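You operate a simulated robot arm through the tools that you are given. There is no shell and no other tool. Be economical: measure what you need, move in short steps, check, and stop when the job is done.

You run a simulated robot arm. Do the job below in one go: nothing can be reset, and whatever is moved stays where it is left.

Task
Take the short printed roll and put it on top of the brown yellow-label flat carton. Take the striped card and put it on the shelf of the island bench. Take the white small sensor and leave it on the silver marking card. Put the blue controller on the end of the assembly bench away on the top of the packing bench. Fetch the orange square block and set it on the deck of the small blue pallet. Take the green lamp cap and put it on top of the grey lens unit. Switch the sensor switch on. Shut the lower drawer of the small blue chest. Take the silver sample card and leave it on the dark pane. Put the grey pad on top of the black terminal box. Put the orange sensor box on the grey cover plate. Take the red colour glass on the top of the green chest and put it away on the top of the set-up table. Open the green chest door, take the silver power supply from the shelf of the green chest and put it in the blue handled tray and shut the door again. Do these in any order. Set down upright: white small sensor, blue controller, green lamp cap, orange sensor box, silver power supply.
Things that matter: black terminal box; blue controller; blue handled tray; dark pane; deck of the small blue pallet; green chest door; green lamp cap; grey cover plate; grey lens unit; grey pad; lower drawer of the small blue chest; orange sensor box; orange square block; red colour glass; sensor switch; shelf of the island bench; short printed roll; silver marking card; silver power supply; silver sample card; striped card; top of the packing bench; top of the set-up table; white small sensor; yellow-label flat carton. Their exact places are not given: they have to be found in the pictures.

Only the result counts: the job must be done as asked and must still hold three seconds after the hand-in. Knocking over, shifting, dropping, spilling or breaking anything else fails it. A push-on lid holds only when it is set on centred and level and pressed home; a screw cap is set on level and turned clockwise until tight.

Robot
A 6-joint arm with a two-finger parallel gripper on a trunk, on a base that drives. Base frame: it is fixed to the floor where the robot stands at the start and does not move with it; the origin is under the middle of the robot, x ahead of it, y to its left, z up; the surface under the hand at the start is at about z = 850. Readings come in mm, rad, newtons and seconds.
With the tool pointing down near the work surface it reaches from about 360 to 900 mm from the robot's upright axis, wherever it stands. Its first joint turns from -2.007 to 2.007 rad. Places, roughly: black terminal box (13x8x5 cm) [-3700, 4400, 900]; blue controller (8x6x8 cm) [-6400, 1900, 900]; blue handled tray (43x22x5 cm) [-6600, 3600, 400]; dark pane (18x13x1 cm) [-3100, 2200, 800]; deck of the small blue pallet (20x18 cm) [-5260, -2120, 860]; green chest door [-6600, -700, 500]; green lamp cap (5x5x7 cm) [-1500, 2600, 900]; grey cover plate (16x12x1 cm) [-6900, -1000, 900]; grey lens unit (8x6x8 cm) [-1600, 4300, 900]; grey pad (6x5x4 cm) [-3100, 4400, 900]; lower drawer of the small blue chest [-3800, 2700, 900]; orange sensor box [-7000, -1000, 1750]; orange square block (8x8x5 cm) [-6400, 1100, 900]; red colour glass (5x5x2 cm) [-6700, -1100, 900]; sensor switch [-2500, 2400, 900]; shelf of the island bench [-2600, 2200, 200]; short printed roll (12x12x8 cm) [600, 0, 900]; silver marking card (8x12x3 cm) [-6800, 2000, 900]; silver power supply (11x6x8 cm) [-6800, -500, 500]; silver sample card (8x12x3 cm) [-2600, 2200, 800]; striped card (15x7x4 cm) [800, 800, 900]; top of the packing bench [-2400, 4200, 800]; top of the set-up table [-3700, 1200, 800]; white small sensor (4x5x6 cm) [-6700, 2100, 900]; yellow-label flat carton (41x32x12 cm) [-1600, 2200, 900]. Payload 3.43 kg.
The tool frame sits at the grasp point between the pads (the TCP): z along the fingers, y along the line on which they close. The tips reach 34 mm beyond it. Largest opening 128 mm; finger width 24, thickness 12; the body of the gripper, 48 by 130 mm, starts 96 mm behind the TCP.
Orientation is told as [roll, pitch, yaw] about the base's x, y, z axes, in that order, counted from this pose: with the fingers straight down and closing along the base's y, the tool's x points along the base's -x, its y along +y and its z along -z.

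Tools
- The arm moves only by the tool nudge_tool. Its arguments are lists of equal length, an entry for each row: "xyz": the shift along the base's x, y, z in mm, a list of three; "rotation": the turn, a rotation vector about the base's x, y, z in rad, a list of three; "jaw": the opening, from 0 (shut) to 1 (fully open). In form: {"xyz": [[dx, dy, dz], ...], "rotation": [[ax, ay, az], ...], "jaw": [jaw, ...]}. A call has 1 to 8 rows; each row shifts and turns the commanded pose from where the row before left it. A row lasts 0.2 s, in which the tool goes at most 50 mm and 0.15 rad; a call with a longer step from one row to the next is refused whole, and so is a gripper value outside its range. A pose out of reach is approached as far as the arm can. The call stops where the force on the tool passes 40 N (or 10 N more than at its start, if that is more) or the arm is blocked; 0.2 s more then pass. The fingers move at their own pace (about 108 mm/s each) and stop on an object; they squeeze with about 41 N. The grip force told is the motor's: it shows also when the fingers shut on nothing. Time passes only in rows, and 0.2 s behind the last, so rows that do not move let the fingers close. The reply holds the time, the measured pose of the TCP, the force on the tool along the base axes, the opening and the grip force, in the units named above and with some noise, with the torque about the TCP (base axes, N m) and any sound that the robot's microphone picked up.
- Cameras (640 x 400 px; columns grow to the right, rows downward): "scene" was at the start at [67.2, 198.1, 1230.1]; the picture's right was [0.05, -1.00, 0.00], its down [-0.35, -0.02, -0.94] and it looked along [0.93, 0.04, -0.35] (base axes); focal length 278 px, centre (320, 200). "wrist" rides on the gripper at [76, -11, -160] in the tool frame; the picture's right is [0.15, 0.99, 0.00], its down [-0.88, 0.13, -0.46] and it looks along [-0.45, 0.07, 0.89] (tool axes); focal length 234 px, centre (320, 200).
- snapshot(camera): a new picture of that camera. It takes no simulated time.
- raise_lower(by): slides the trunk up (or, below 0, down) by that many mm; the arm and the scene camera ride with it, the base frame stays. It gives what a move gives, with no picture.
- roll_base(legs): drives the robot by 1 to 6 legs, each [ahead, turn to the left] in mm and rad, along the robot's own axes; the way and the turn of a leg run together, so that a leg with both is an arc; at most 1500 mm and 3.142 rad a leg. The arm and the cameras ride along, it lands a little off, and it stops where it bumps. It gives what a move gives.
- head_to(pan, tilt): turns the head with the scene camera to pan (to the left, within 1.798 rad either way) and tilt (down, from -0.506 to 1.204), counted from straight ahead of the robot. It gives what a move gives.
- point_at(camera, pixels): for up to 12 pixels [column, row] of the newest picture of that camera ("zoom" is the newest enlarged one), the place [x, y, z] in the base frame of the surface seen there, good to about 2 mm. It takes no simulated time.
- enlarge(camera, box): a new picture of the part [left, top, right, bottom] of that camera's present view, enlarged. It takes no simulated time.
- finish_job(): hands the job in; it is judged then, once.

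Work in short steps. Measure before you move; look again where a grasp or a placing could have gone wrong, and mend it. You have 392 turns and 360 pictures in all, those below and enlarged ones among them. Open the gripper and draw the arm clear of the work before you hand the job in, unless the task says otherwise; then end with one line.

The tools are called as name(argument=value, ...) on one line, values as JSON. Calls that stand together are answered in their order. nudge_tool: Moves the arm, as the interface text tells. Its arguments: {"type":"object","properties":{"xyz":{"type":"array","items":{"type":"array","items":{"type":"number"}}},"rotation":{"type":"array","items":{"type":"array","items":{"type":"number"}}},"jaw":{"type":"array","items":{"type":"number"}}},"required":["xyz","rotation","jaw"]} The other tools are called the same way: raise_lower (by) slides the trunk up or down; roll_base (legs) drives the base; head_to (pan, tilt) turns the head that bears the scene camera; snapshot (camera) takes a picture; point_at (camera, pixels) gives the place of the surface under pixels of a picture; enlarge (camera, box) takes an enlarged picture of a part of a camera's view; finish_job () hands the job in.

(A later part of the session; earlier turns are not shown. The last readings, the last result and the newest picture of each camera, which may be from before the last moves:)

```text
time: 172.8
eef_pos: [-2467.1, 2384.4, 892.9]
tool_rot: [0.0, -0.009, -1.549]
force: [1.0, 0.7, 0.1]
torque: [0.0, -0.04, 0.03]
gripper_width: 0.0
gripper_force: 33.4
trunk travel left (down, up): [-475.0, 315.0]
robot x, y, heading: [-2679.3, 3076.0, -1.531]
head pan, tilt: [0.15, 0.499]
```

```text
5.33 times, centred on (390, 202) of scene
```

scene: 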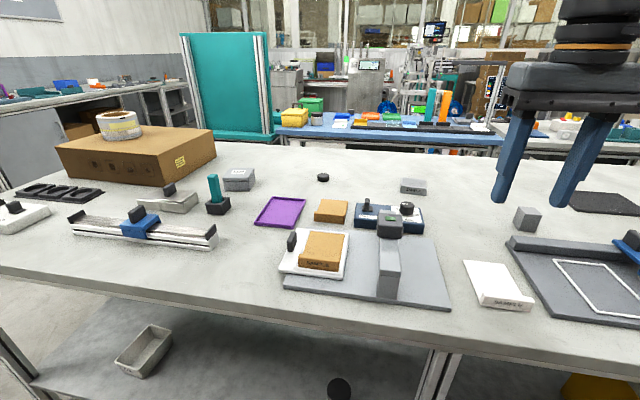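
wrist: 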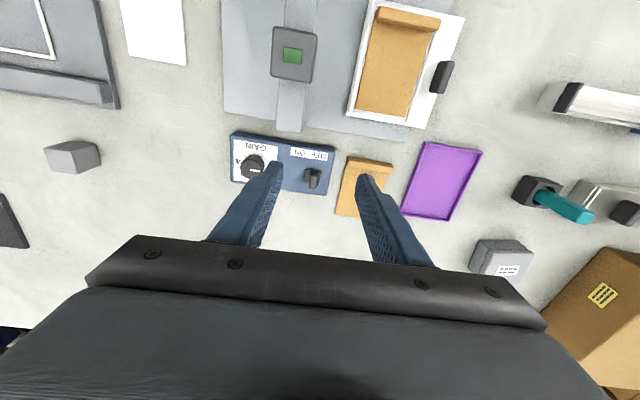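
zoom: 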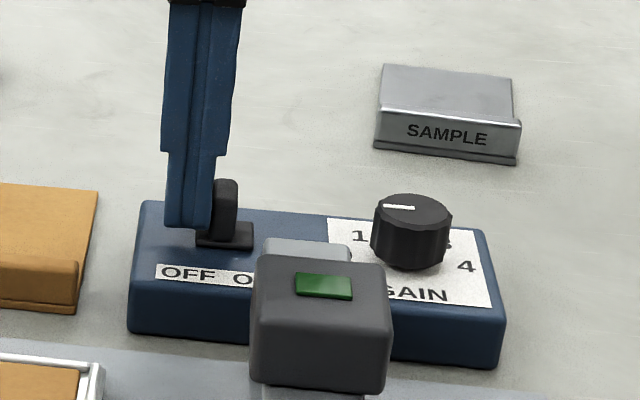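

It is a slider and moves toward ON. I keep pushing until it stops.

nudge_tool(xyz=[[-5, 0, 0], [-5, 0, 0], [-3, 0, 0], [-3, 0, 0], [-2, 0, 0]], rotation=[[0, 0, 0], [0, 0, 0], [0, 0, 0], [0, 0, 0], [0, 0, 0]], jaw=[0, 0, 0, 0, 0])

enlarge(camera="scene", box=[340, 165, 440, 240])

```text
time: 173.7
eef_pos: [-2473.3, 2384.1, 893.2]
tool_rot: [0.009, -0.012, -1.547]
force: [14.8, -1.9, -5.3]
torque: [-0.12, -0.38, -0.09]
gripper_width: 0.1
gripper_force: 32.9
trunk travel left (down, up): [-475.0, 315.0]
robot x, y, heading: [-2682.6, 3072.1, -1.529]
head pan, tilt: [0.15, 0.499]
stopped in row 4: the force on the tool passed its limit at 45 N (the readings are from after the stop); the commanded pose is now the measured one
```

```text
5.33 times, centred on (390, 202) of scene
```

zoom: 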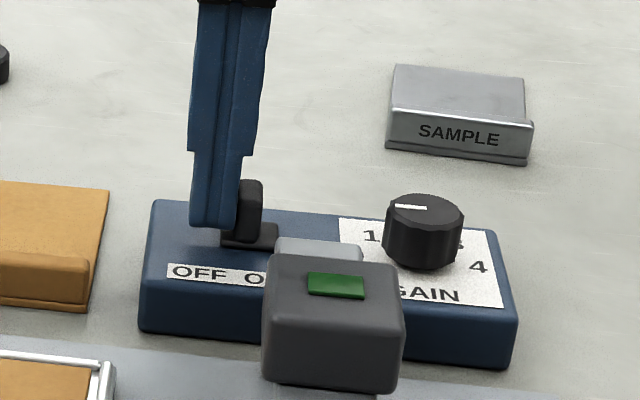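

It hit an end stop. I retreat and inspect from the wrist view.

nudge_tool(xyz=[[15, 0, 0], [0, 0, 45], [0, 0, 45], [0, 0, 45], [-36, 33, 30], [0, 30, 0]], rotation=[[0, 0, 0], [0, 0, 0], [0, 0, 0], [0, 0, 0], [0, 0, 0], [0, 0, 0]], jaw=[0, 0, 0, 0, 0, 0])

enlarge(camera="wrist", box=[210, 110, 370, 210])

enlarge(camera="scene", box=[340, 165, 440, 240])

```text
refused: row 5 steps farther than a row can; nothing moved
```

```text
4.00 times, centred on (290, 160) of wrist
```

zoom: 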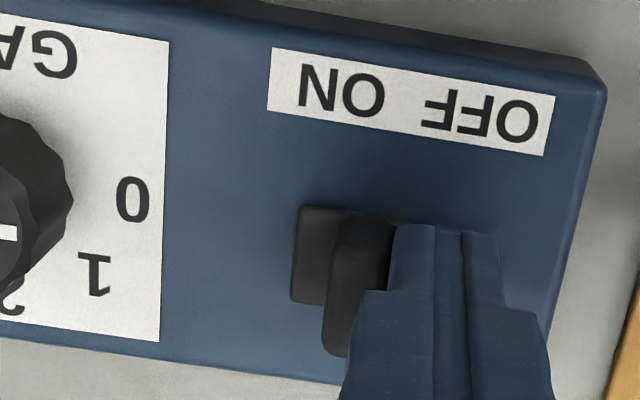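

```text
5.33 times, centred on (390, 202) of scene
```

zoom: 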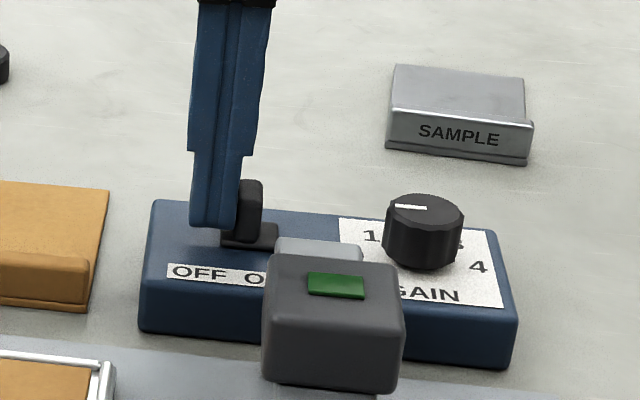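

The slider is at ON. I retreat and go above the silver sample card at (-2620,2190).

nudge_tool(xyz=[[15, 0, 0], [0, 0, 45], [0, 0, 45], [0, 0, 45], [-35, -20, 25], [-40, -28, 0], [-40, -28, 0], [-40, -28, 0]], rotation=[[0, 0, 0], [0, 0, 0], [0, 0, 0], [0, 0, 0], [0, 0, 0], [0, 0, 0], [0, 0, 0], [0, 0, 0]], jaw=[0, 0, 0, 0, 0.8, 0.8, 0.8, 0.8])

snapshot(camera="wrist")

enlarge(camera="scene", box=[380, 160, 460, 220])

```text
time: 175.5
eef_pos: [-2612.6, 2282.2, 1053.5]
tool_rot: [0.01, -0.01, -1.546]
force: [0.7, 0.4, 0.5]
torque: [-0.03, 0.07, 0.03]
gripper_width: 102.6
gripper_force: 0.0
trunk travel left (down, up): [-475.0, 315.0]
robot x, y, heading: [-2680.1, 3077.6, -1.527]
head pan, tilt: [0.15, 0.499]
```

```text
296 pictures are left
```

wrist: 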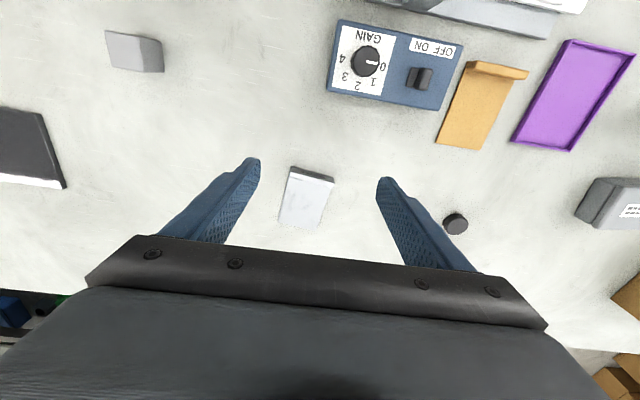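

```text
6.67 times, centred on (420, 190) of scene
```

zoom: 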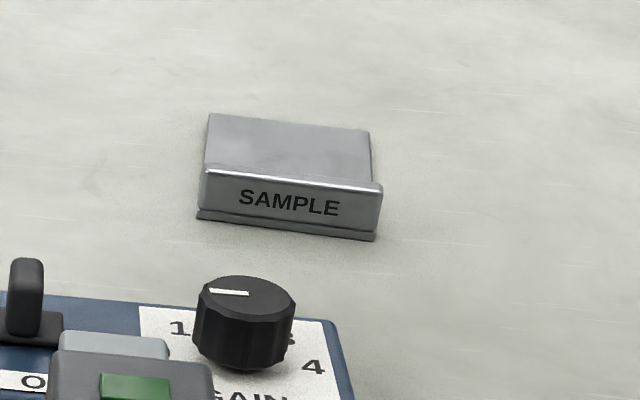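

I zoom on the card in the wrist view and measure.

enlarge(camera="wrist", box=[260, 150, 360, 240])

point_at(camera="wrist", pixels=[[292, 168], [332, 177], [312, 170], [310, 177], [308, 181], [283, 220], [318, 225], [300, 200], [285, 200], [325, 200], [310, 187]])

point_at(camera="zoom", pixels=[[320, 320], [320, 280]])

```text
4.44 times, centred on (310, 195) of wrist
```

zoom: 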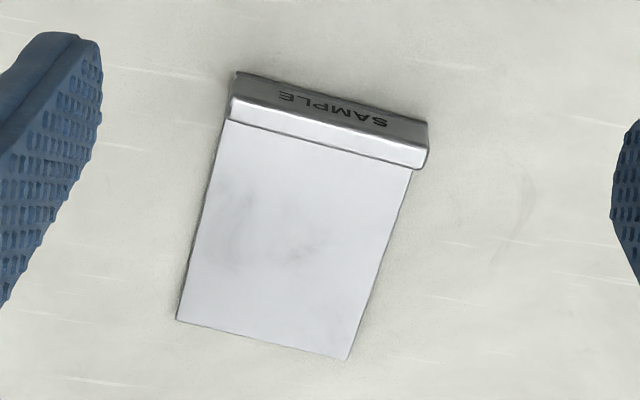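

```text
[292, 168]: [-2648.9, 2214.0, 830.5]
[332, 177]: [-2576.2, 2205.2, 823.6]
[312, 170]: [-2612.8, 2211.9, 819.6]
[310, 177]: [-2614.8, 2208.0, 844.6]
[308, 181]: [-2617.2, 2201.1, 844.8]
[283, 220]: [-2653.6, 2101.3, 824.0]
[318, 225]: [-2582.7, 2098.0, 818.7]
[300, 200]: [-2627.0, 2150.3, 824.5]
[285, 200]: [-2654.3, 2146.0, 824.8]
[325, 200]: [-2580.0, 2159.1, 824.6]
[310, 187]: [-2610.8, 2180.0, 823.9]
```

```text
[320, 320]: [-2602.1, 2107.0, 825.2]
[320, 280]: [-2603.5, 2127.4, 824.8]
```

I take precise points along the lip in the zoom picture.

point_at(camera="zoom", pixels=[[240, 108], [415, 155], [235, 118], [405, 163], [240, 100], [410, 146], [190, 310], [340, 345], [205, 215], [385, 250], [238, 76]])

```text
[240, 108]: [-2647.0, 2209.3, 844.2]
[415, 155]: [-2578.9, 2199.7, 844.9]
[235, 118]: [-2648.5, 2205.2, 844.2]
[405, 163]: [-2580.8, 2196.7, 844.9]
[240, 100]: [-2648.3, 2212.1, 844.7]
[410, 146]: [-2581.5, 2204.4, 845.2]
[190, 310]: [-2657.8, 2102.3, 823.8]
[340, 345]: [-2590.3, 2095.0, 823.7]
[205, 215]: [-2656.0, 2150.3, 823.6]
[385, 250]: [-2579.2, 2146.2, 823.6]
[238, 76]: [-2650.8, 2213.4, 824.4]
```

Lip centre ≈(-2613,2204), 10 mm thick, angled -0.133 rad, top 845. I'll grip it across its thickness: turn the hand to yaw -0.133.

nudge_tool(xyz=[[0, -10, 0], [0, -10, 0], [0, -10, 0], [0, -10, 0], [0, -10, 0], [0, -10, 0], [0, -9, 0], [0, -9, 0]], rotation=[[0, 0, 0.1413], [0, 0, 0.1413], [0, 0, 0.1413], [0, 0, 0.1413], [0, 0, 0.1413], [0, 0, 0.1413], [0, 0, 0.1413], [0, 0, 0.1413]], jaw=[0.5, 0.5, 0.5, 0.5, 0.5, 0.5, 0.5, 0.5])

nudge_tool(xyz=[[0, 0, -20], [0, 0, -40], [0, 0, -40], [0, 0, -40], [0, 0, 0]], rotation=[[0, 0, 0.1413], [0, 0, 0.1413], [0, 0, 0], [0, 0, 0], [0, 0, 0]], jaw=[0.5, 0.5, 0.5, 0.5, 0.5])

snapshot(camera="wrist")

enlarge(camera="scene", box=[360, 120, 480, 220])

```text
time: 177.3
eef_pos: [-2617.8, 2218.2, 1045.5]
tool_rot: [0.011, -0.012, -0.414]
force: [-0.5, 0.0, -0.9]
torque: [0.02, 0.02, 0.02]
gripper_width: 63.9
gripper_force: 0.0
out of reach, approached as far as the arm can: row 7, 8
trunk travel left (down, up): [-475.0, 315.0]
robot x, y, heading: [-2675.8, 3069.9, -1.527]
head pan, tilt: [0.15, 0.499]
```

```text
time: 178.5
eef_pos: [-2616.1, 2215.0, 908.3]
tool_rot: [0.009, -0.012, -0.133]
force: [0.3, -0.2, 0.2]
torque: [0.0, 0.01, 0.02]
gripper_width: 63.9
gripper_force: 0.1
trunk travel left (down, up): [-475.0, 315.0]
robot x, y, heading: [-2678.7, 3070.5, -1.531]
head pan, tilt: [0.15, 0.499]
```

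```text
293 pictures are left
```

wrist: 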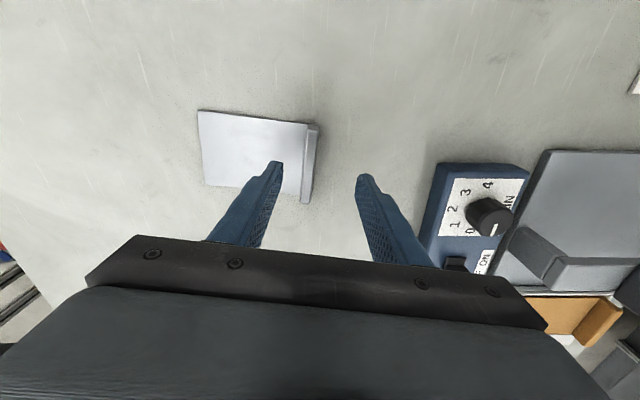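

```text
4.00 times, centred on (420, 170) of scene
```

zoom: 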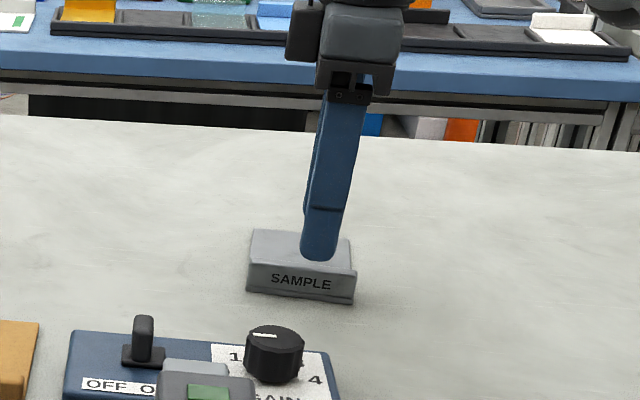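

I shift (+2,-10) and descend to z≈864, then close.

nudge_tool(xyz=[[1, -5, -20], [1, -5, -15], [0, 0, -9], [0, 0, 0]], rotation=[[0, 0, 0], [0, 0, 0], [0, 0, 0], [0, 0, 0]], jaw=[0.5, 0.5, 0.5, 0.5])

nudge_tool(xyz=[[0, 0, 0], [0, 0, 0], [0, 0, 0], [0, 0, 0]], rotation=[[0, 0, 0], [0, 0, 0], [0, 0, 0], [0, 0, 0]], jaw=[0.2, 0.04, 0.04, 0.04])

snapshot(camera="wrist")

```text
time: 179.5
eef_pos: [-2613.4, 2206.2, 862.6]
tool_rot: [0.007, -0.011, -0.134]
force: [-0.4, -0.1, 0.0]
torque: [-0.03, 0.01, 0.03]
gripper_width: 64.3
gripper_force: 0.0
trunk travel left (down, up): [-475.0, 315.0]
robot x, y, heading: [-2679.1, 3073.8, -1.531]
head pan, tilt: [0.15, 0.499]
```

```text
time: 180.5
eef_pos: [-2615.1, 2207.7, 863.0]
tool_rot: [0.009, -0.013, -0.132]
force: [1.0, -0.2, 1.4]
torque: [-0.21, -0.02, 0.1]
gripper_width: 11.4
gripper_force: 40.7
trunk travel left (down, up): [-475.0, 315.0]
robot x, y, heading: [-2684.3, 3072.4, -1.531]
head pan, tilt: [0.15, 0.499]
```

```text
291 pictures are left
```

wrist: 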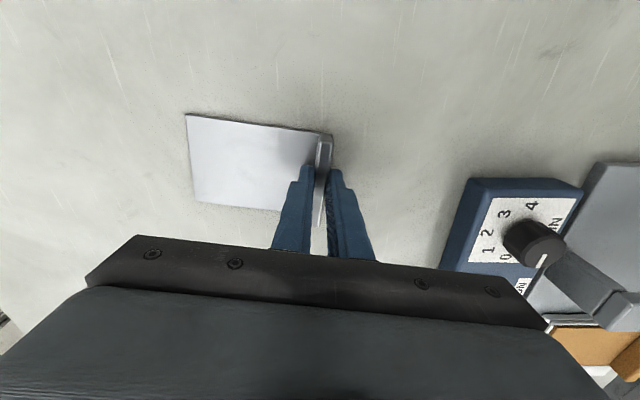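

Gripped (11.4 mm). Lift and retract toward the robot.

nudge_tool(xyz=[[0, 0, 15], [0, 0, 40], [0, 10, 40], [0, 30, 30], [0, 45, 15], [0, 45, 15], [0, 45, 0], [0, 48, 0]], rotation=[[0, 0, 0], [0, 0, 0], [0, 0, 0], [0, 0, 0], [0, 0, 0], [0, 0, 0], [0, 0, 0], [0, 0, 0]], jaw=[0.04, 0.04, 0.04, 0.04, 0.04, 0.04, 0.04, 0.04])

nudge_tool(xyz=[[-5, 48, 20], [-5, 48, 0], [-5, 48, 0], [-5, 48, 0]], rotation=[[0, 0, 0], [0, 0, 0], [0, 0, 0], [0, 0, 0]], jaw=[0.04, 0.04, 0.04, 0.04])

snapshot(camera="wrist")

head_to(pan=-0.3, tilt=0.5)

snapshot(camera="scene")

```text
time: 182.3
eef_pos: [-2613.1, 2432.1, 1014.0]
tool_rot: [0.01, -0.012, -0.132]
force: [0.2, -0.6, -2.3]
torque: [0.09, 0.01, 0.0]
gripper_width: 11.3
gripper_force: 40.8
trunk travel left (down, up): [-475.0, 315.0]
robot x, y, heading: [-2678.0, 3073.6, -1.525]
head pan, tilt: [0.15, 0.499]
```

```text
refused: row 1 steps farther than a row can; nothing moved
```

```text
290 pictures are left
```

wrist: 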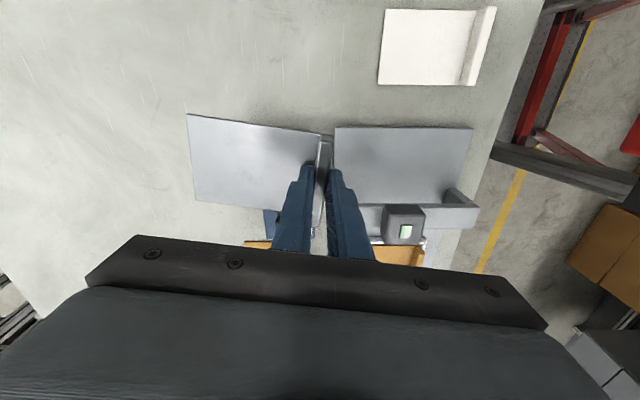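

```text
time: 183.2
eef_pos: [-2612.6, 2432.0, 1015.8]
tool_rot: [0.01, -0.012, -0.134]
force: [-0.5, 0.2, -0.9]
torque: [0.06, -0.01, -0.02]
gripper_width: 11.3
gripper_force: 40.9
trunk travel left (down, up): [-475.0, 315.0]
robot x, y, heading: [-2678.7, 3070.7, -1.525]
head pan, tilt: [-0.3, 0.499]
```

```text
289 pictures are left
```

scene: 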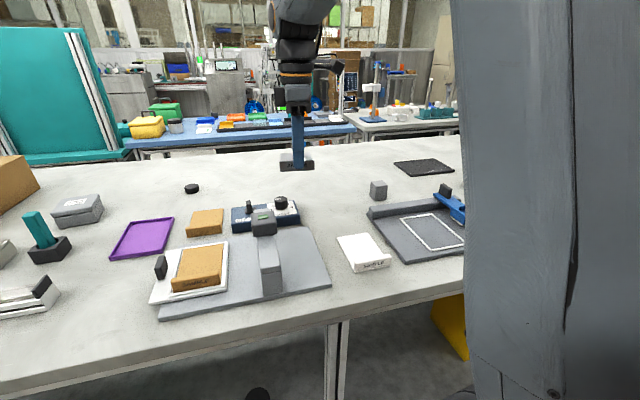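

The dark pane shows at (425,167). I measure it while retracting.

point_at(camera="scene", pixels=[[395, 164], [436, 160], [453, 170], [410, 175], [424, 167], [405, 178]])

nudge_tool(xyz=[[-5, 43, 20], [-5, 46, 10], [-5, 46, 0], [-5, 46, 0]], rotation=[[0, 0, 0], [0, 0, 0], [0, 0, 0], [0, 0, 0]], jaw=[0.04, 0.04, 0.04, 0.04])

```text
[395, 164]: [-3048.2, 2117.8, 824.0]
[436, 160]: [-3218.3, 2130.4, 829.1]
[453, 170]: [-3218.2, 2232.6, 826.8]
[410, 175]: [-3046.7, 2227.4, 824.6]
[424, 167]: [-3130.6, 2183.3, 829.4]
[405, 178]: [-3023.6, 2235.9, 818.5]
```

```text
time: 184.2
eef_pos: [-2634.9, 2610.9, 1046.4]
tool_rot: [0.008, -0.012, -0.133]
force: [-0.6, -0.6, -2.3]
torque: [0.12, 0.0, -0.03]
gripper_width: 11.2
gripper_force: 41.0
trunk travel left (down, up): [-475.0, 315.0]
robot x, y, heading: [-2681.2, 3072.1, -1.532]
head pan, tilt: [-0.3, 0.499]
```

Pane centre (-3133,2175), top 829. I turn the hand to yaw ≈-1.57 so the card lies lengthwise on the pane, and drive to x≈-3080, y≈3010.

nudge_tool(xyz=[[0, 0, 0], [0, 0, 0], [0, 0, 0], [0, 0, 0], [0, 0, 0], [0, 0, 0], [0, 0, 0], [0, 0, 0]], rotation=[[0, 0, -0.145], [0, 0, -0.145], [0, 0, -0.145], [0, 0, -0.145], [0, 0, -0.145], [0, 0, -0.145], [0, 0, -0.145], [0, 0, -0.145]], jaw=[0.04, 0.04, 0.04, 0.04, 0.04, 0.04, 0.04, 0.04])

roll_base(legs=[[-130, 0], [0, -1.61], [400, 0], [0, 1.571], [190, 0]])

head_to(pan=0.0, tilt=0.5)

snapshot(camera="scene")

```text
time: 186.0
eef_pos: [-2634.6, 2613.6, 1048.4]
tool_rot: [0.007, -0.012, -1.294]
force: [-0.2, 0.0, -1.3]
torque: [0.05, -0.04, 0.03]
gripper_width: 11.4
gripper_force: 41.2
trunk travel left (down, up): [-475.0, 315.0]
robot x, y, heading: [-2679.5, 3075.1, -1.526]
head pan, tilt: [-0.3, 0.499]
```

```text
time: 198.3
eef_pos: [-3009.1, 2546.3, 1047.5]
tool_rot: [0.007, -0.012, -1.264]
force: [0.2, -0.1, -1.5]
torque: [0.06, -0.04, 0.0]
gripper_width: 11.6
gripper_force: 41.0
trunk travel left (down, up): [-475.0, 315.0]
robot x, y, heading: [-3070.3, 3004.0, -1.496]
head pan, tilt: [-0.3, 0.499]
```

```text
time: 199.1
eef_pos: [-3008.5, 2546.5, 1047.0]
tool_rot: [0.008, -0.013, -1.263]
force: [-0.8, 0.7, -0.3]
torque: [-0.01, -0.05, 0.04]
gripper_width: 11.4
gripper_force: 40.9
trunk travel left (down, up): [-475.0, 315.0]
robot x, y, heading: [-3067.9, 3006.9, -1.499]
head pan, tilt: [0.0, 0.499]
```

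```text
288 pictures are left
```

scene: 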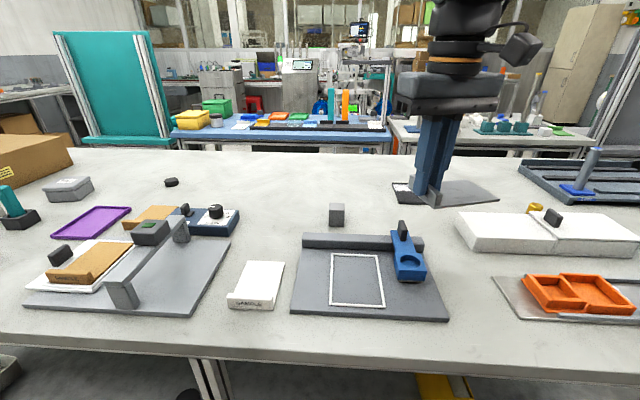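

Now carry the card over the pane: rotate the last -0.308 and go to (-3078,2175).

nudge_tool(xyz=[[-9, -46, -5], [-9, -46, -5], [-9, -46, -5], [-9, -46, -5], [-9, -46, -5], [-9, -46, -5], [-8, -46, -10], [-8, -46, -10]], rotation=[[0, 0, -0.1], [0, 0, -0.1], [0, 0, -0.108], [0, 0, 0], [0, 0, 0], [0, 0, 0], [0, 0, 0], [0, 0, 0]], jaw=[0.04, 0.04, 0.04, 0.04, 0.04, 0.04, 0.04, 0.04])

nudge_tool(xyz=[[0, 0, -40], [0, 0, -40], [0, 0, -10], [0, 0, 0]], rotation=[[0, 0, 0], [0, 0, 0], [0, 0, 0], [0, 0, 0]], jaw=[0.04, 0.04, 0.04, 0.04])

snapshot(camera="wrist")

enlarge(camera="scene", box=[300, 100, 500, 230])

```text
time: 200.9
eef_pos: [-3082.1, 2178.6, 1001.4]
tool_rot: [0.008, -0.009, -1.574]
force: [0.1, 0.3, 0.3]
torque: [-0.03, -0.06, 0.05]
gripper_width: 11.1
gripper_force: 41.3
trunk travel left (down, up): [-475.0, 315.0]
robot x, y, heading: [-3065.5, 3006.3, -1.5]
head pan, tilt: [0.0, 0.499]
```

```text
time: 201.9
eef_pos: [-3079.8, 2177.2, 909.4]
tool_rot: [0.008, -0.012, -1.57]
force: [-0.2, 0.5, -1.8]
torque: [0.01, -0.05, -0.03]
gripper_width: 11.3
gripper_force: 40.9
trunk travel left (down, up): [-475.0, 315.0]
robot x, y, heading: [-3066.9, 3001.2, -1.498]
head pan, tilt: [0.0, 0.499]
```

```text
287 pictures are left
```

wrist: 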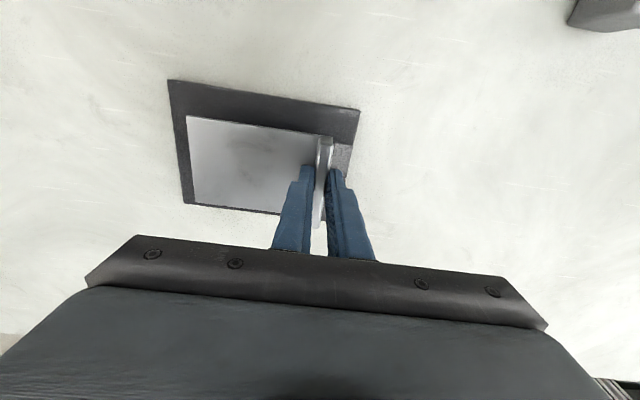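

```text
3.08 times, centred on (400, 165) of scene
```

zoom: 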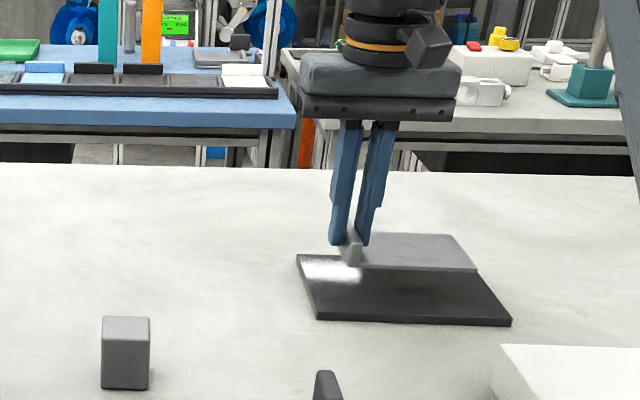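

Card lines up over the pane. Lower to contact (≈ z 869).

nudge_tool(xyz=[[0, 0, -20], [0, 0, -12], [0, 0, -6], [0, 0, -3]], rotation=[[0, 0, 0], [0, 0, 0], [0, 0, 0], [0, 0, 0]], jaw=[0.04, 0.04, 0.04, 0.04])

```text
time: 202.9
eef_pos: [-3078.0, 2177.6, 871.0]
tool_rot: [0.007, -0.021, -1.571]
force: [-1.5, 0.6, 29.8]
torque: [0.07, 0.24, -0.01]
gripper_width: 11.4
gripper_force: 41.2
trunk travel left (down, up): [-475.0, 315.0]
robot x, y, heading: [-3066.5, 3002.6, -1.498]
head pan, tilt: [0.0, 0.499]
```

Contact at 30 N. Relax, open and rise.

nudge_tool(xyz=[[0, 0, 4], [0, 0, 0], [0, 0, 0], [0, 0, 30], [0, 0, 45], [0, 0, 45]], rotation=[[0, 0, 0], [0, 0, 0], [0, 0, 0], [0, 0, 0], [0, 0, 0], [0, 0, 0]], jaw=[0.2, 0.3, 0.3, 0.3, 0.3, 0.3])

enlarge(camera="scene", box=[300, 100, 500, 230])

snapshot(camera="wrist")

```text
time: 204.3
eef_pos: [-3076.3, 2179.2, 988.8]
tool_rot: [0.009, -0.01, -1.572]
force: [0.6, 0.5, -1.4]
torque: [0.03, 0.01, 0.0]
gripper_width: 38.4
gripper_force: 0.1
trunk travel left (down, up): [-475.0, 315.0]
robot x, y, heading: [-3070.5, 3002.2, -1.501]
head pan, tilt: [0.0, 0.499]
```

```text
3.08 times, centred on (400, 165) of scene
```

zoom: 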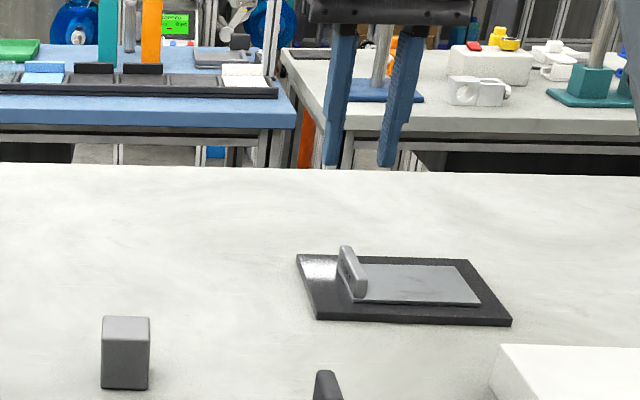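

```text
284 pictures are left
```

wrist: 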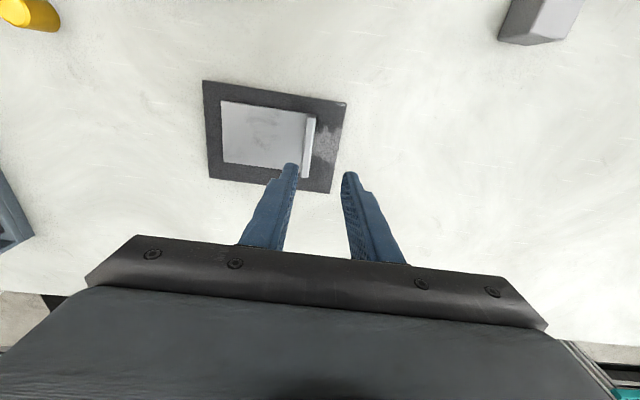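

Sample card lies well on the pane. I retract the arm and head west along the aisle to find the assembly bench end.

nudge_tool(xyz=[[0, 45, 15], [0, 45, 15], [0, 47, 10], [0, 47, 10], [0, 47, 10], [0, 47, 0], [0, 47, 0], [0, 47, 0]], rotation=[[0, 0, 0], [0, 0, 0], [0, 0, 0], [0, 0, 0], [0, 0, 0], [0, 0, 0], [0, 0, 0], [0, 0, 0]], jaw=[0.5, 0.5, 0.5, 0.5, 0.5, 0.5, 0.5, 0.5])

roll_base(legs=[[-230, 0], [0, -1.64], [1000, 0]])

head_to(pan=0.2, tilt=0.3)

snapshot(camera="scene")

```text
time: 206.1
eef_pos: [-3080.1, 2550.2, 1046.6]
tool_rot: [0.007, -0.01, -1.573]
force: [0.5, -0.5, -0.4]
torque: [0.09, -0.02, -0.02]
gripper_width: 64.2
gripper_force: 0.1
trunk travel left (down, up): [-475.0, 315.0]
robot x, y, heading: [-3065.3, 3005.8, -1.502]
head pan, tilt: [0.0, 0.499]
```

```text
time: 216.8
eef_pos: [-4568.4, 3287.2, 1047.9]
tool_rot: [0.009, -0.013, 3.073]
force: [-0.4, -0.7, -0.1]
torque: [0.03, 0.01, -0.01]
gripper_width: 63.9
gripper_force: 0.0
trunk travel left (down, up): [-475.0, 315.0]
robot x, y, heading: [-4112.5, 3238.9, -3.141]
head pan, tilt: [0.0, 0.499]
```

```text
time: 217.5
eef_pos: [-4567.6, 3287.3, 1047.8]
tool_rot: [0.009, -0.013, 3.072]
force: [-0.2, 0.2, -0.4]
torque: [-0.04, 0.03, 0.03]
gripper_width: 64.0
gripper_force: 0.0
trunk travel left (down, up): [-475.0, 315.0]
robot x, y, heading: [-4115.9, 3242.4, -3.142]
head pan, tilt: [0.201, 0.3]
```

```text
283 pictures are left
```

scene: 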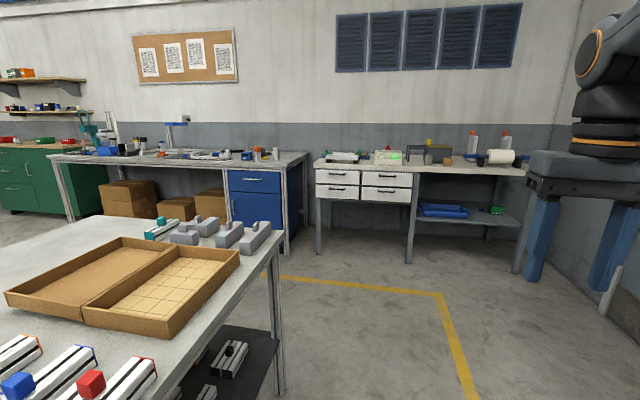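

I see the assembly bench along the west wall and the blue tray under the next bench at (443,210). I zoom and measure.

enlarge(camera="scene", box=[60, 90, 320, 250])

enlarge(camera="scene", box=[300, 120, 560, 280])

point_at(camera="scene", pixels=[[245, 155], [262, 153], [275, 153], [307, 158], [285, 215], [443, 207], [420, 210], [468, 210], [240, 262], [520, 190], [316, 240], [55, 158]])

```text
2.46 times, centred on (190, 170) of scene
```

zoom: 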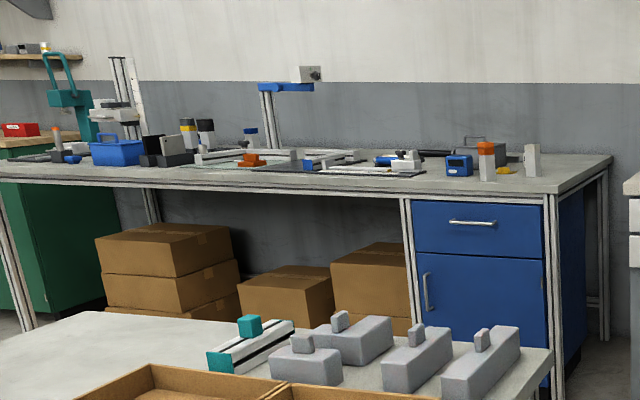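

```text
2.46 times, centred on (430, 200) of scene
```

zoom: 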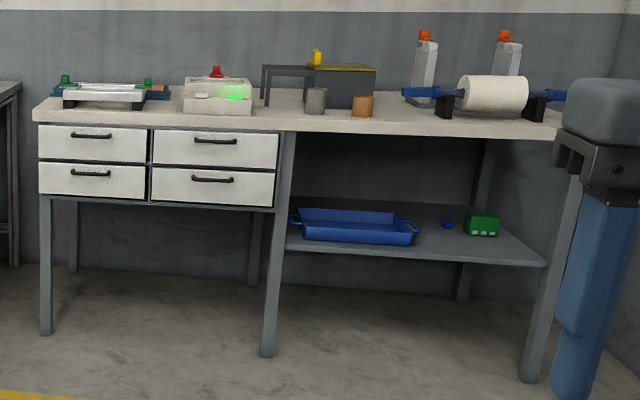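

```text
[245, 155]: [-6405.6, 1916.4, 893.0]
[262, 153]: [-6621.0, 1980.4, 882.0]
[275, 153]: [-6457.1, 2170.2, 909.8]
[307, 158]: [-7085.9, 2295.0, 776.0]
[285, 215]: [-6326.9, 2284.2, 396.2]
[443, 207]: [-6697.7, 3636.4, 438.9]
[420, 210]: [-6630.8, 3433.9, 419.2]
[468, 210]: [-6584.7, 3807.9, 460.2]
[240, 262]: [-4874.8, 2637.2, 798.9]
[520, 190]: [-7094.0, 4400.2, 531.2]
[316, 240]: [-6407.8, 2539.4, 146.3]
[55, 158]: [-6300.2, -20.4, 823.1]
```

Blue controller at (-6405,1916). I drive to about (-5700,1980) facing west.

roll_base(legs=[[1460, 0], [0, 1.571], [1200, 0], [0, -1.571], [150, 0]])

head_to(pan=0.0, tilt=0.45)

snapshot(camera="scene")

```text
time: 238.8
eef_pos: [-6087.9, 1995.0, 1047.7]
tool_rot: [0.009, -0.013, -3.094]
force: [-0.4, 0.0, -0.1]
torque: [0.01, 0.02, -0.02]
gripper_width: 64.0
gripper_force: 0.1
trunk travel left (down, up): [-475.0, 315.0]
robot x, y, heading: [-5633.8, 2004.5, -3.02]
head pan, tilt: [0.201, 0.3]
```

```text
time: 239.6
eef_pos: [-6088.0, 1995.3, 1048.0]
tool_rot: [0.009, -0.011, -3.095]
force: [-0.7, 0.0, 0.3]
torque: [0.01, 0.01, -0.01]
gripper_width: 64.0
gripper_force: 0.0
trunk travel left (down, up): [-475.0, 315.0]
robot x, y, heading: [-5632.4, 2004.5, -3.026]
head pan, tilt: [0.0, 0.45]
```

```text
280 pictures are left
```

scene: 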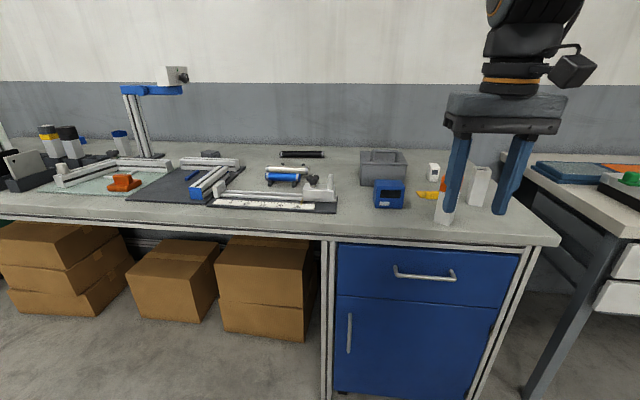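

The tools hide part; I drive nearer (to x≈-5940), and zoom on the bench end.

roll_base(legs=[[200, -0.11], [100, 0]])

nudge_tool(xyz=[[0, 40, 20], [0, 45, 20], [0, 45, 20], [0, 45, 0]], rotation=[[0, 0, 0], [0, 0, 0], [0, 0, 0], [0, 0, 0]], jaw=[0.7, 0.7, 0.7, 0.7])

snapshot(camera="scene")

enlarge(camera="scene", box=[300, 150, 560, 310])

```text
time: 241.9
eef_pos: [-6380.9, 2033.0, 1047.7]
tool_rot: [0.008, -0.013, 3.078]
force: [-1.4, 0.9, 0.0]
torque: [0.0, 0.0, -0.05]
gripper_width: 64.0
gripper_force: 0.0
trunk travel left (down, up): [-475.0, 315.0]
robot x, y, heading: [-5928.3, 1990.0, -3.132]
head pan, tilt: [0.0, 0.45]
```

```text
time: 242.9
eef_pos: [-6384.3, 2206.9, 1109.8]
tool_rot: [0.009, -0.012, 3.079]
force: [1.0, -0.7, 0.2]
torque: [0.07, -0.02, 0.01]
gripper_width: 89.6
gripper_force: 0.1
trunk travel left (down, up): [-475.0, 315.0]
robot x, y, heading: [-5932.5, 1990.9, -3.135]
head pan, tilt: [0.0, 0.45]
```

```text
279 pictures are left
```

scene: 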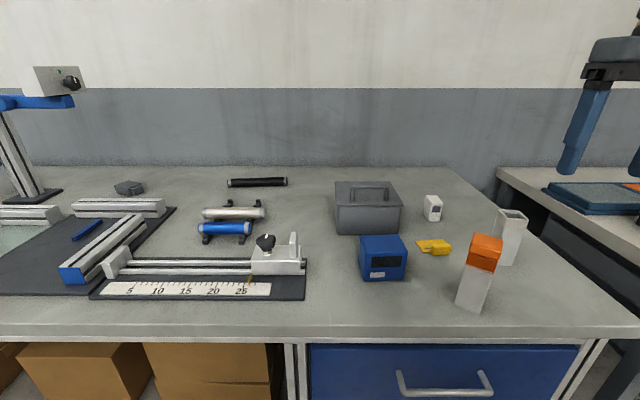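

```text
2.46 times, centred on (430, 230) of scene
```

zoom: 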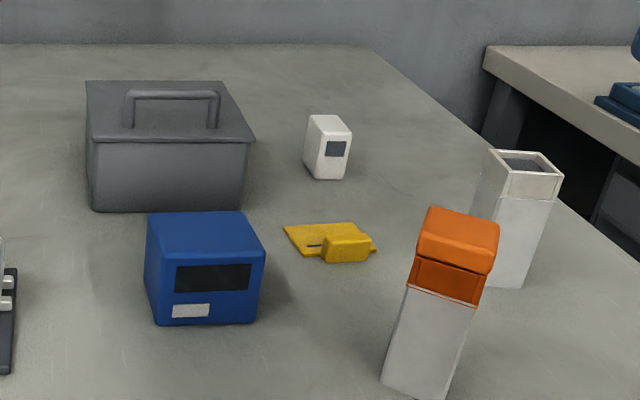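

White sensor at (433,208). The silver marking card is probably behind the grey box; I measure and move the wrist camera over for a look.

point_at(camera="scene", pixels=[[362, 240], [404, 238], [360, 281], [406, 278], [383, 258], [383, 245], [433, 198], [433, 215], [368, 190], [400, 205], [338, 205], [320, 336]])

nudge_tool(xyz=[[-45, -20, 0], [-45, -20, 0], [-45, -20, 0], [-45, -20, 0], [-30, -20, 0], [0, -10, 0]], rotation=[[0, 0, 0], [0, 0, 0], [0, 0, 0], [0, 0, 0], [0, 0, 0], [0, 0, 0]], jaw=[0.7, 0.7, 0.7, 0.7, 0.7, 0.7])

snapshot(camera="wrist")

```text
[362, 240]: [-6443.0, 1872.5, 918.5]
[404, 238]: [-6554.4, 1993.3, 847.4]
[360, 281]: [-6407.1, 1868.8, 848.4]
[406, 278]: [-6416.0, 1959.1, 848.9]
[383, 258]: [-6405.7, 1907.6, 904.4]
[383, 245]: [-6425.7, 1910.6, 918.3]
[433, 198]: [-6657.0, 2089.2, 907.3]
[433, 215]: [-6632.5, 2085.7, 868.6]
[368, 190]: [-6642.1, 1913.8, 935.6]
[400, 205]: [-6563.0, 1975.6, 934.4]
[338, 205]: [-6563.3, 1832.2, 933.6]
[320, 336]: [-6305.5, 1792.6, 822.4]
```

```text
time: 244.3
eef_pos: [-6594.3, 2099.0, 1110.8]
tool_rot: [0.008, -0.01, 3.078]
force: [-0.5, 0.6, 0.7]
torque: [0.0, -0.02, -0.03]
gripper_width: 89.7
gripper_force: 0.0
trunk travel left (down, up): [-475.0, 315.0]
robot x, y, heading: [-5931.5, 1991.3, -3.133]
head pan, tilt: [0.0, 0.45]
```

```text
277 pictures are left
```

wrist: 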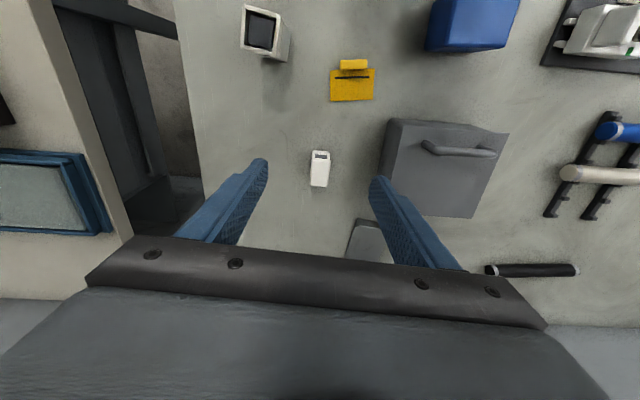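

The silver marking card peeks out at (370,240). I move further west for a full view.

nudge_tool(xyz=[[-45, -10, 0], [-45, -10, 0], [-30, -20, 0], [0, 0, 0]], rotation=[[0, 0, 0], [0, 0, 0], [0, 0, 0], [0, 0, 0]], jaw=[0.7, 0.7, 0.7, 0.7])

snapshot(camera="wrist")

```text
time: 245.3
eef_pos: [-6712.0, 2057.3, 1110.5]
tool_rot: [0.008, -0.012, 3.077]
force: [0.0, -0.7, -0.3]
torque: [0.0, -0.01, -0.02]
gripper_width: 89.7
gripper_force: 0.1
trunk travel left (down, up): [-475.0, 315.0]
robot x, y, heading: [-5929.2, 1991.5, -3.143]
head pan, tilt: [0.0, 0.45]
```

```text
276 pictures are left
```

wrist: 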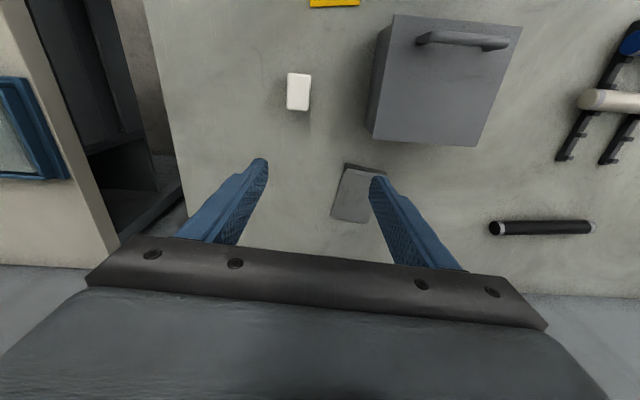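

enlarge(camera="wrist", box=[280, 140, 420, 240])

point_at(camera="wrist", pixels=[[346, 165], [380, 172], [333, 215], [366, 222], [350, 195], [360, 170], [290, 73], [309, 75], [298, 88], [288, 108], [307, 110]])

```text
4.00 times, centred on (350, 190) of wrist
```

zoom: 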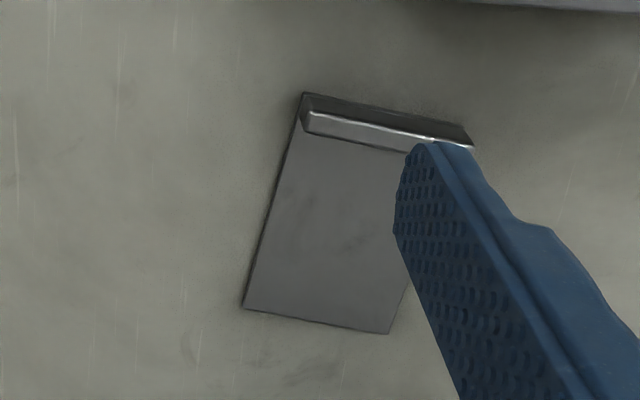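

```text
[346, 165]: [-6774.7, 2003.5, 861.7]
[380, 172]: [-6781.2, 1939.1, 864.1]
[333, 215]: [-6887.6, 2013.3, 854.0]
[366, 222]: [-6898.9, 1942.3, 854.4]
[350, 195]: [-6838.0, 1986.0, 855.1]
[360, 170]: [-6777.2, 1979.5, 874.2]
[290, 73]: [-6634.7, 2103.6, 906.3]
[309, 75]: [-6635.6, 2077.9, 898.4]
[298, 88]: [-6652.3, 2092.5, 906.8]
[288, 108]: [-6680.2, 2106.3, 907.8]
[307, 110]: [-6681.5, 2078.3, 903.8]
```

The card plate: x -6785..-6895, y 1940..2013, top 855; lip on east end. The sensor: around (-6658,2091), top 907. I move the base 80 mm closer first.

nudge_tool(xyz=[[45, 10, 0], [45, 20, 0], [45, 10, 0]], rotation=[[0, 0, 0], [0, 0, 0], [0, 0, 0]], jaw=[0.7, 0.7, 0.7])

roll_base(legs=[[80, 0]])

snapshot(camera="wrist")

enlarge(camera="wrist", box=[260, 90, 380, 190])

```text
time: 246.1
eef_pos: [-6579.4, 2096.8, 1108.6]
tool_rot: [0.008, -0.011, 3.077]
force: [-0.3, -0.9, -1.0]
torque: [-0.02, -0.07, 0.0]
gripper_width: 89.7
gripper_force: 0.0
trunk travel left (down, up): [-475.0, 315.0]
robot x, y, heading: [-5931.0, 1989.2, -3.132]
head pan, tilt: [0.0, 0.45]
```

```text
time: 247.2
eef_pos: [-6660.0, 2096.5, 1111.0]
tool_rot: [0.009, -0.013, 3.078]
force: [-0.7, 0.6, -0.6]
torque: [0.02, -0.02, 0.01]
gripper_width: 89.3
gripper_force: 0.0
trunk travel left (down, up): [-475.0, 315.0]
robot x, y, heading: [-6009.2, 1994.0, -3.13]
head pan, tilt: [0.0, 0.45]
```

```text
274 pictures are left
```

wrist: 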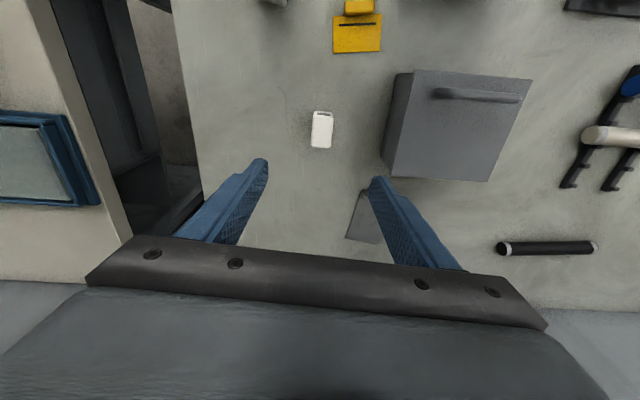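

```text
4.00 times, centred on (320, 140) of wrist
```

zoom: 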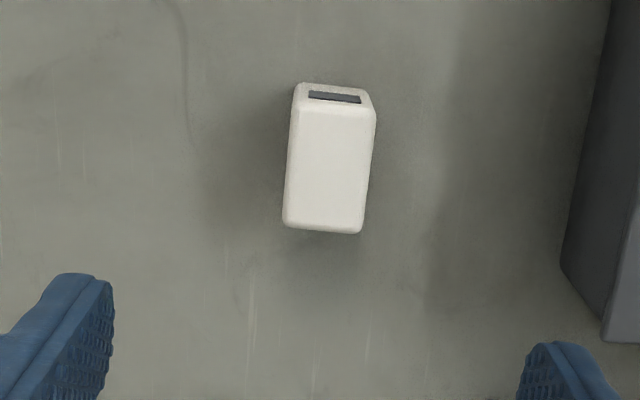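

point_at(camera="zoom", pixels=[[293, 160], [370, 165], [330, 112], [325, 225], [290, 215], [360, 225], [372, 115], [300, 105]])

```text
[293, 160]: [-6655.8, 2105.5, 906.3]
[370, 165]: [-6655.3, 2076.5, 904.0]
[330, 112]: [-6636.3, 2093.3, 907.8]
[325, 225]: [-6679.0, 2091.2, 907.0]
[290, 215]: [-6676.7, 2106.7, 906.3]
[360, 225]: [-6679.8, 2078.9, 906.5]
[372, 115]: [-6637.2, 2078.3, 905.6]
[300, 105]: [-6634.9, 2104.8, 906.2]
```

Sensor centre (-6658,2091), ~32 mm wide in y. I centre, square up and descend to z≈888, then close.

nudge_tool(xyz=[[2, -5, -40], [0, 0, -48], [0, 0, -48], [0, 0, -48], [0, 0, -38], [0, 0, 0]], rotation=[[0, 0, 0.06], [0, 0, 0], [0, 0, 0], [0, 0, 0], [0, 0, 0], [0, 0, 0]], jaw=[0.7, 0.7, 0.7, 0.7, 0.7, 0.7])

nudge_tool(xyz=[[0, 0, 0], [0, 0, 0], [0, 0, 0], [0, 0, 0]], rotation=[[0, 0, 0], [0, 0, 0], [0, 0, 0], [0, 0, 0]], jaw=[0.4, 0.15, 0.15, 0.15])

snapshot(camera="wrist")

```text
time: 248.6
eef_pos: [-6658.7, 2094.0, 889.1]
tool_rot: [0.008, -0.015, 3.135]
force: [0.3, 0.2, 0.4]
torque: [-0.06, 0.01, 0.0]
gripper_width: 89.6
gripper_force: 0.1
trunk travel left (down, up): [-475.0, 315.0]
robot x, y, heading: [-6011.3, 1993.0, -3.132]
head pan, tilt: [0.0, 0.45]
```

```text
time: 249.6
eef_pos: [-6660.3, 2095.2, 889.6]
tool_rot: [0.007, -0.011, 3.137]
force: [-0.6, -0.1, 0.3]
torque: [0.02, 0.02, -0.02]
gripper_width: 31.6
gripper_force: 41.4
trunk travel left (down, up): [-475.0, 315.0]
robot x, y, heading: [-6009.1, 1987.0, -3.134]
head pan, tilt: [0.0, 0.45]
```

```text
272 pictures are left
```

wrist: 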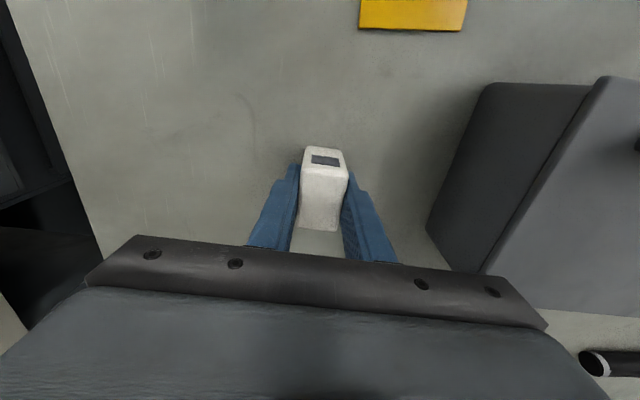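

Gripped (31.6). Lift to 1000, go over the marking card plate (-6838,1977).

nudge_tool(xyz=[[0, 0, 30], [0, 0, 40], [-20, 0, 40], [-40, -20, 0], [-40, -28, 0], [-40, -28, 0], [-38, -28, 0], [0, -12, -20]], rotation=[[0, 0, 0], [0, 0, 0], [0, 0, 0], [0, 0, 0], [0, 0, 0], [0, 0, 0], [0, 0, 0], [0, 0, 0]], jaw=[0.15, 0.15, 0.15, 0.15, 0.15, 0.15, 0.15, 0.15])

nudge_tool(xyz=[[0, 0, -30], [0, 0, -20], [0, 0, 0]], rotation=[[0, 0, 0], [0, 0, 0], [0, 0, 0]], jaw=[0.15, 0.15, 0.15])

snapshot(camera="wrist")

```text
time: 251.4
eef_pos: [-6838.2, 1975.2, 979.6]
tool_rot: [0.009, -0.012, 3.138]
force: [0.3, 0.7, -0.4]
torque: [-0.01, 0.01, 0.0]
gripper_width: 31.4
gripper_force: 41.4
trunk travel left (down, up): [-475.0, 315.0]
robot x, y, heading: [-6010.3, 1995.5, -3.135]
head pan, tilt: [0.0, 0.45]
```

```text
time: 252.2
eef_pos: [-6837.5, 1975.4, 927.2]
tool_rot: [0.008, -0.011, 3.137]
force: [0.2, -0.4, -1.5]
torque: [-0.04, 0.0, 0.03]
gripper_width: 31.5
gripper_force: 40.7
trunk travel left (down, up): [-475.0, 315.0]
robot x, y, heading: [-6013.5, 1995.1, -3.135]
head pan, tilt: [0.0, 0.45]
```

```text
271 pictures are left
```

wrist: 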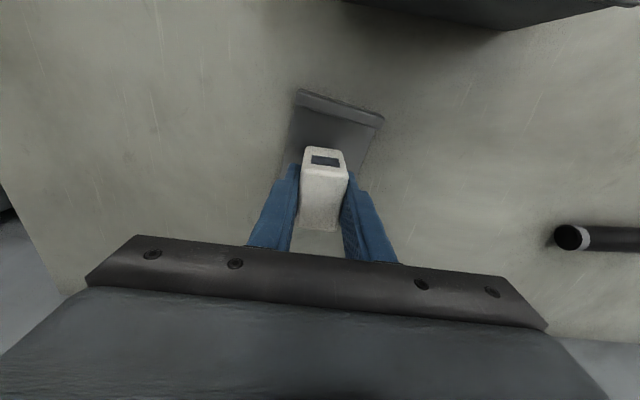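

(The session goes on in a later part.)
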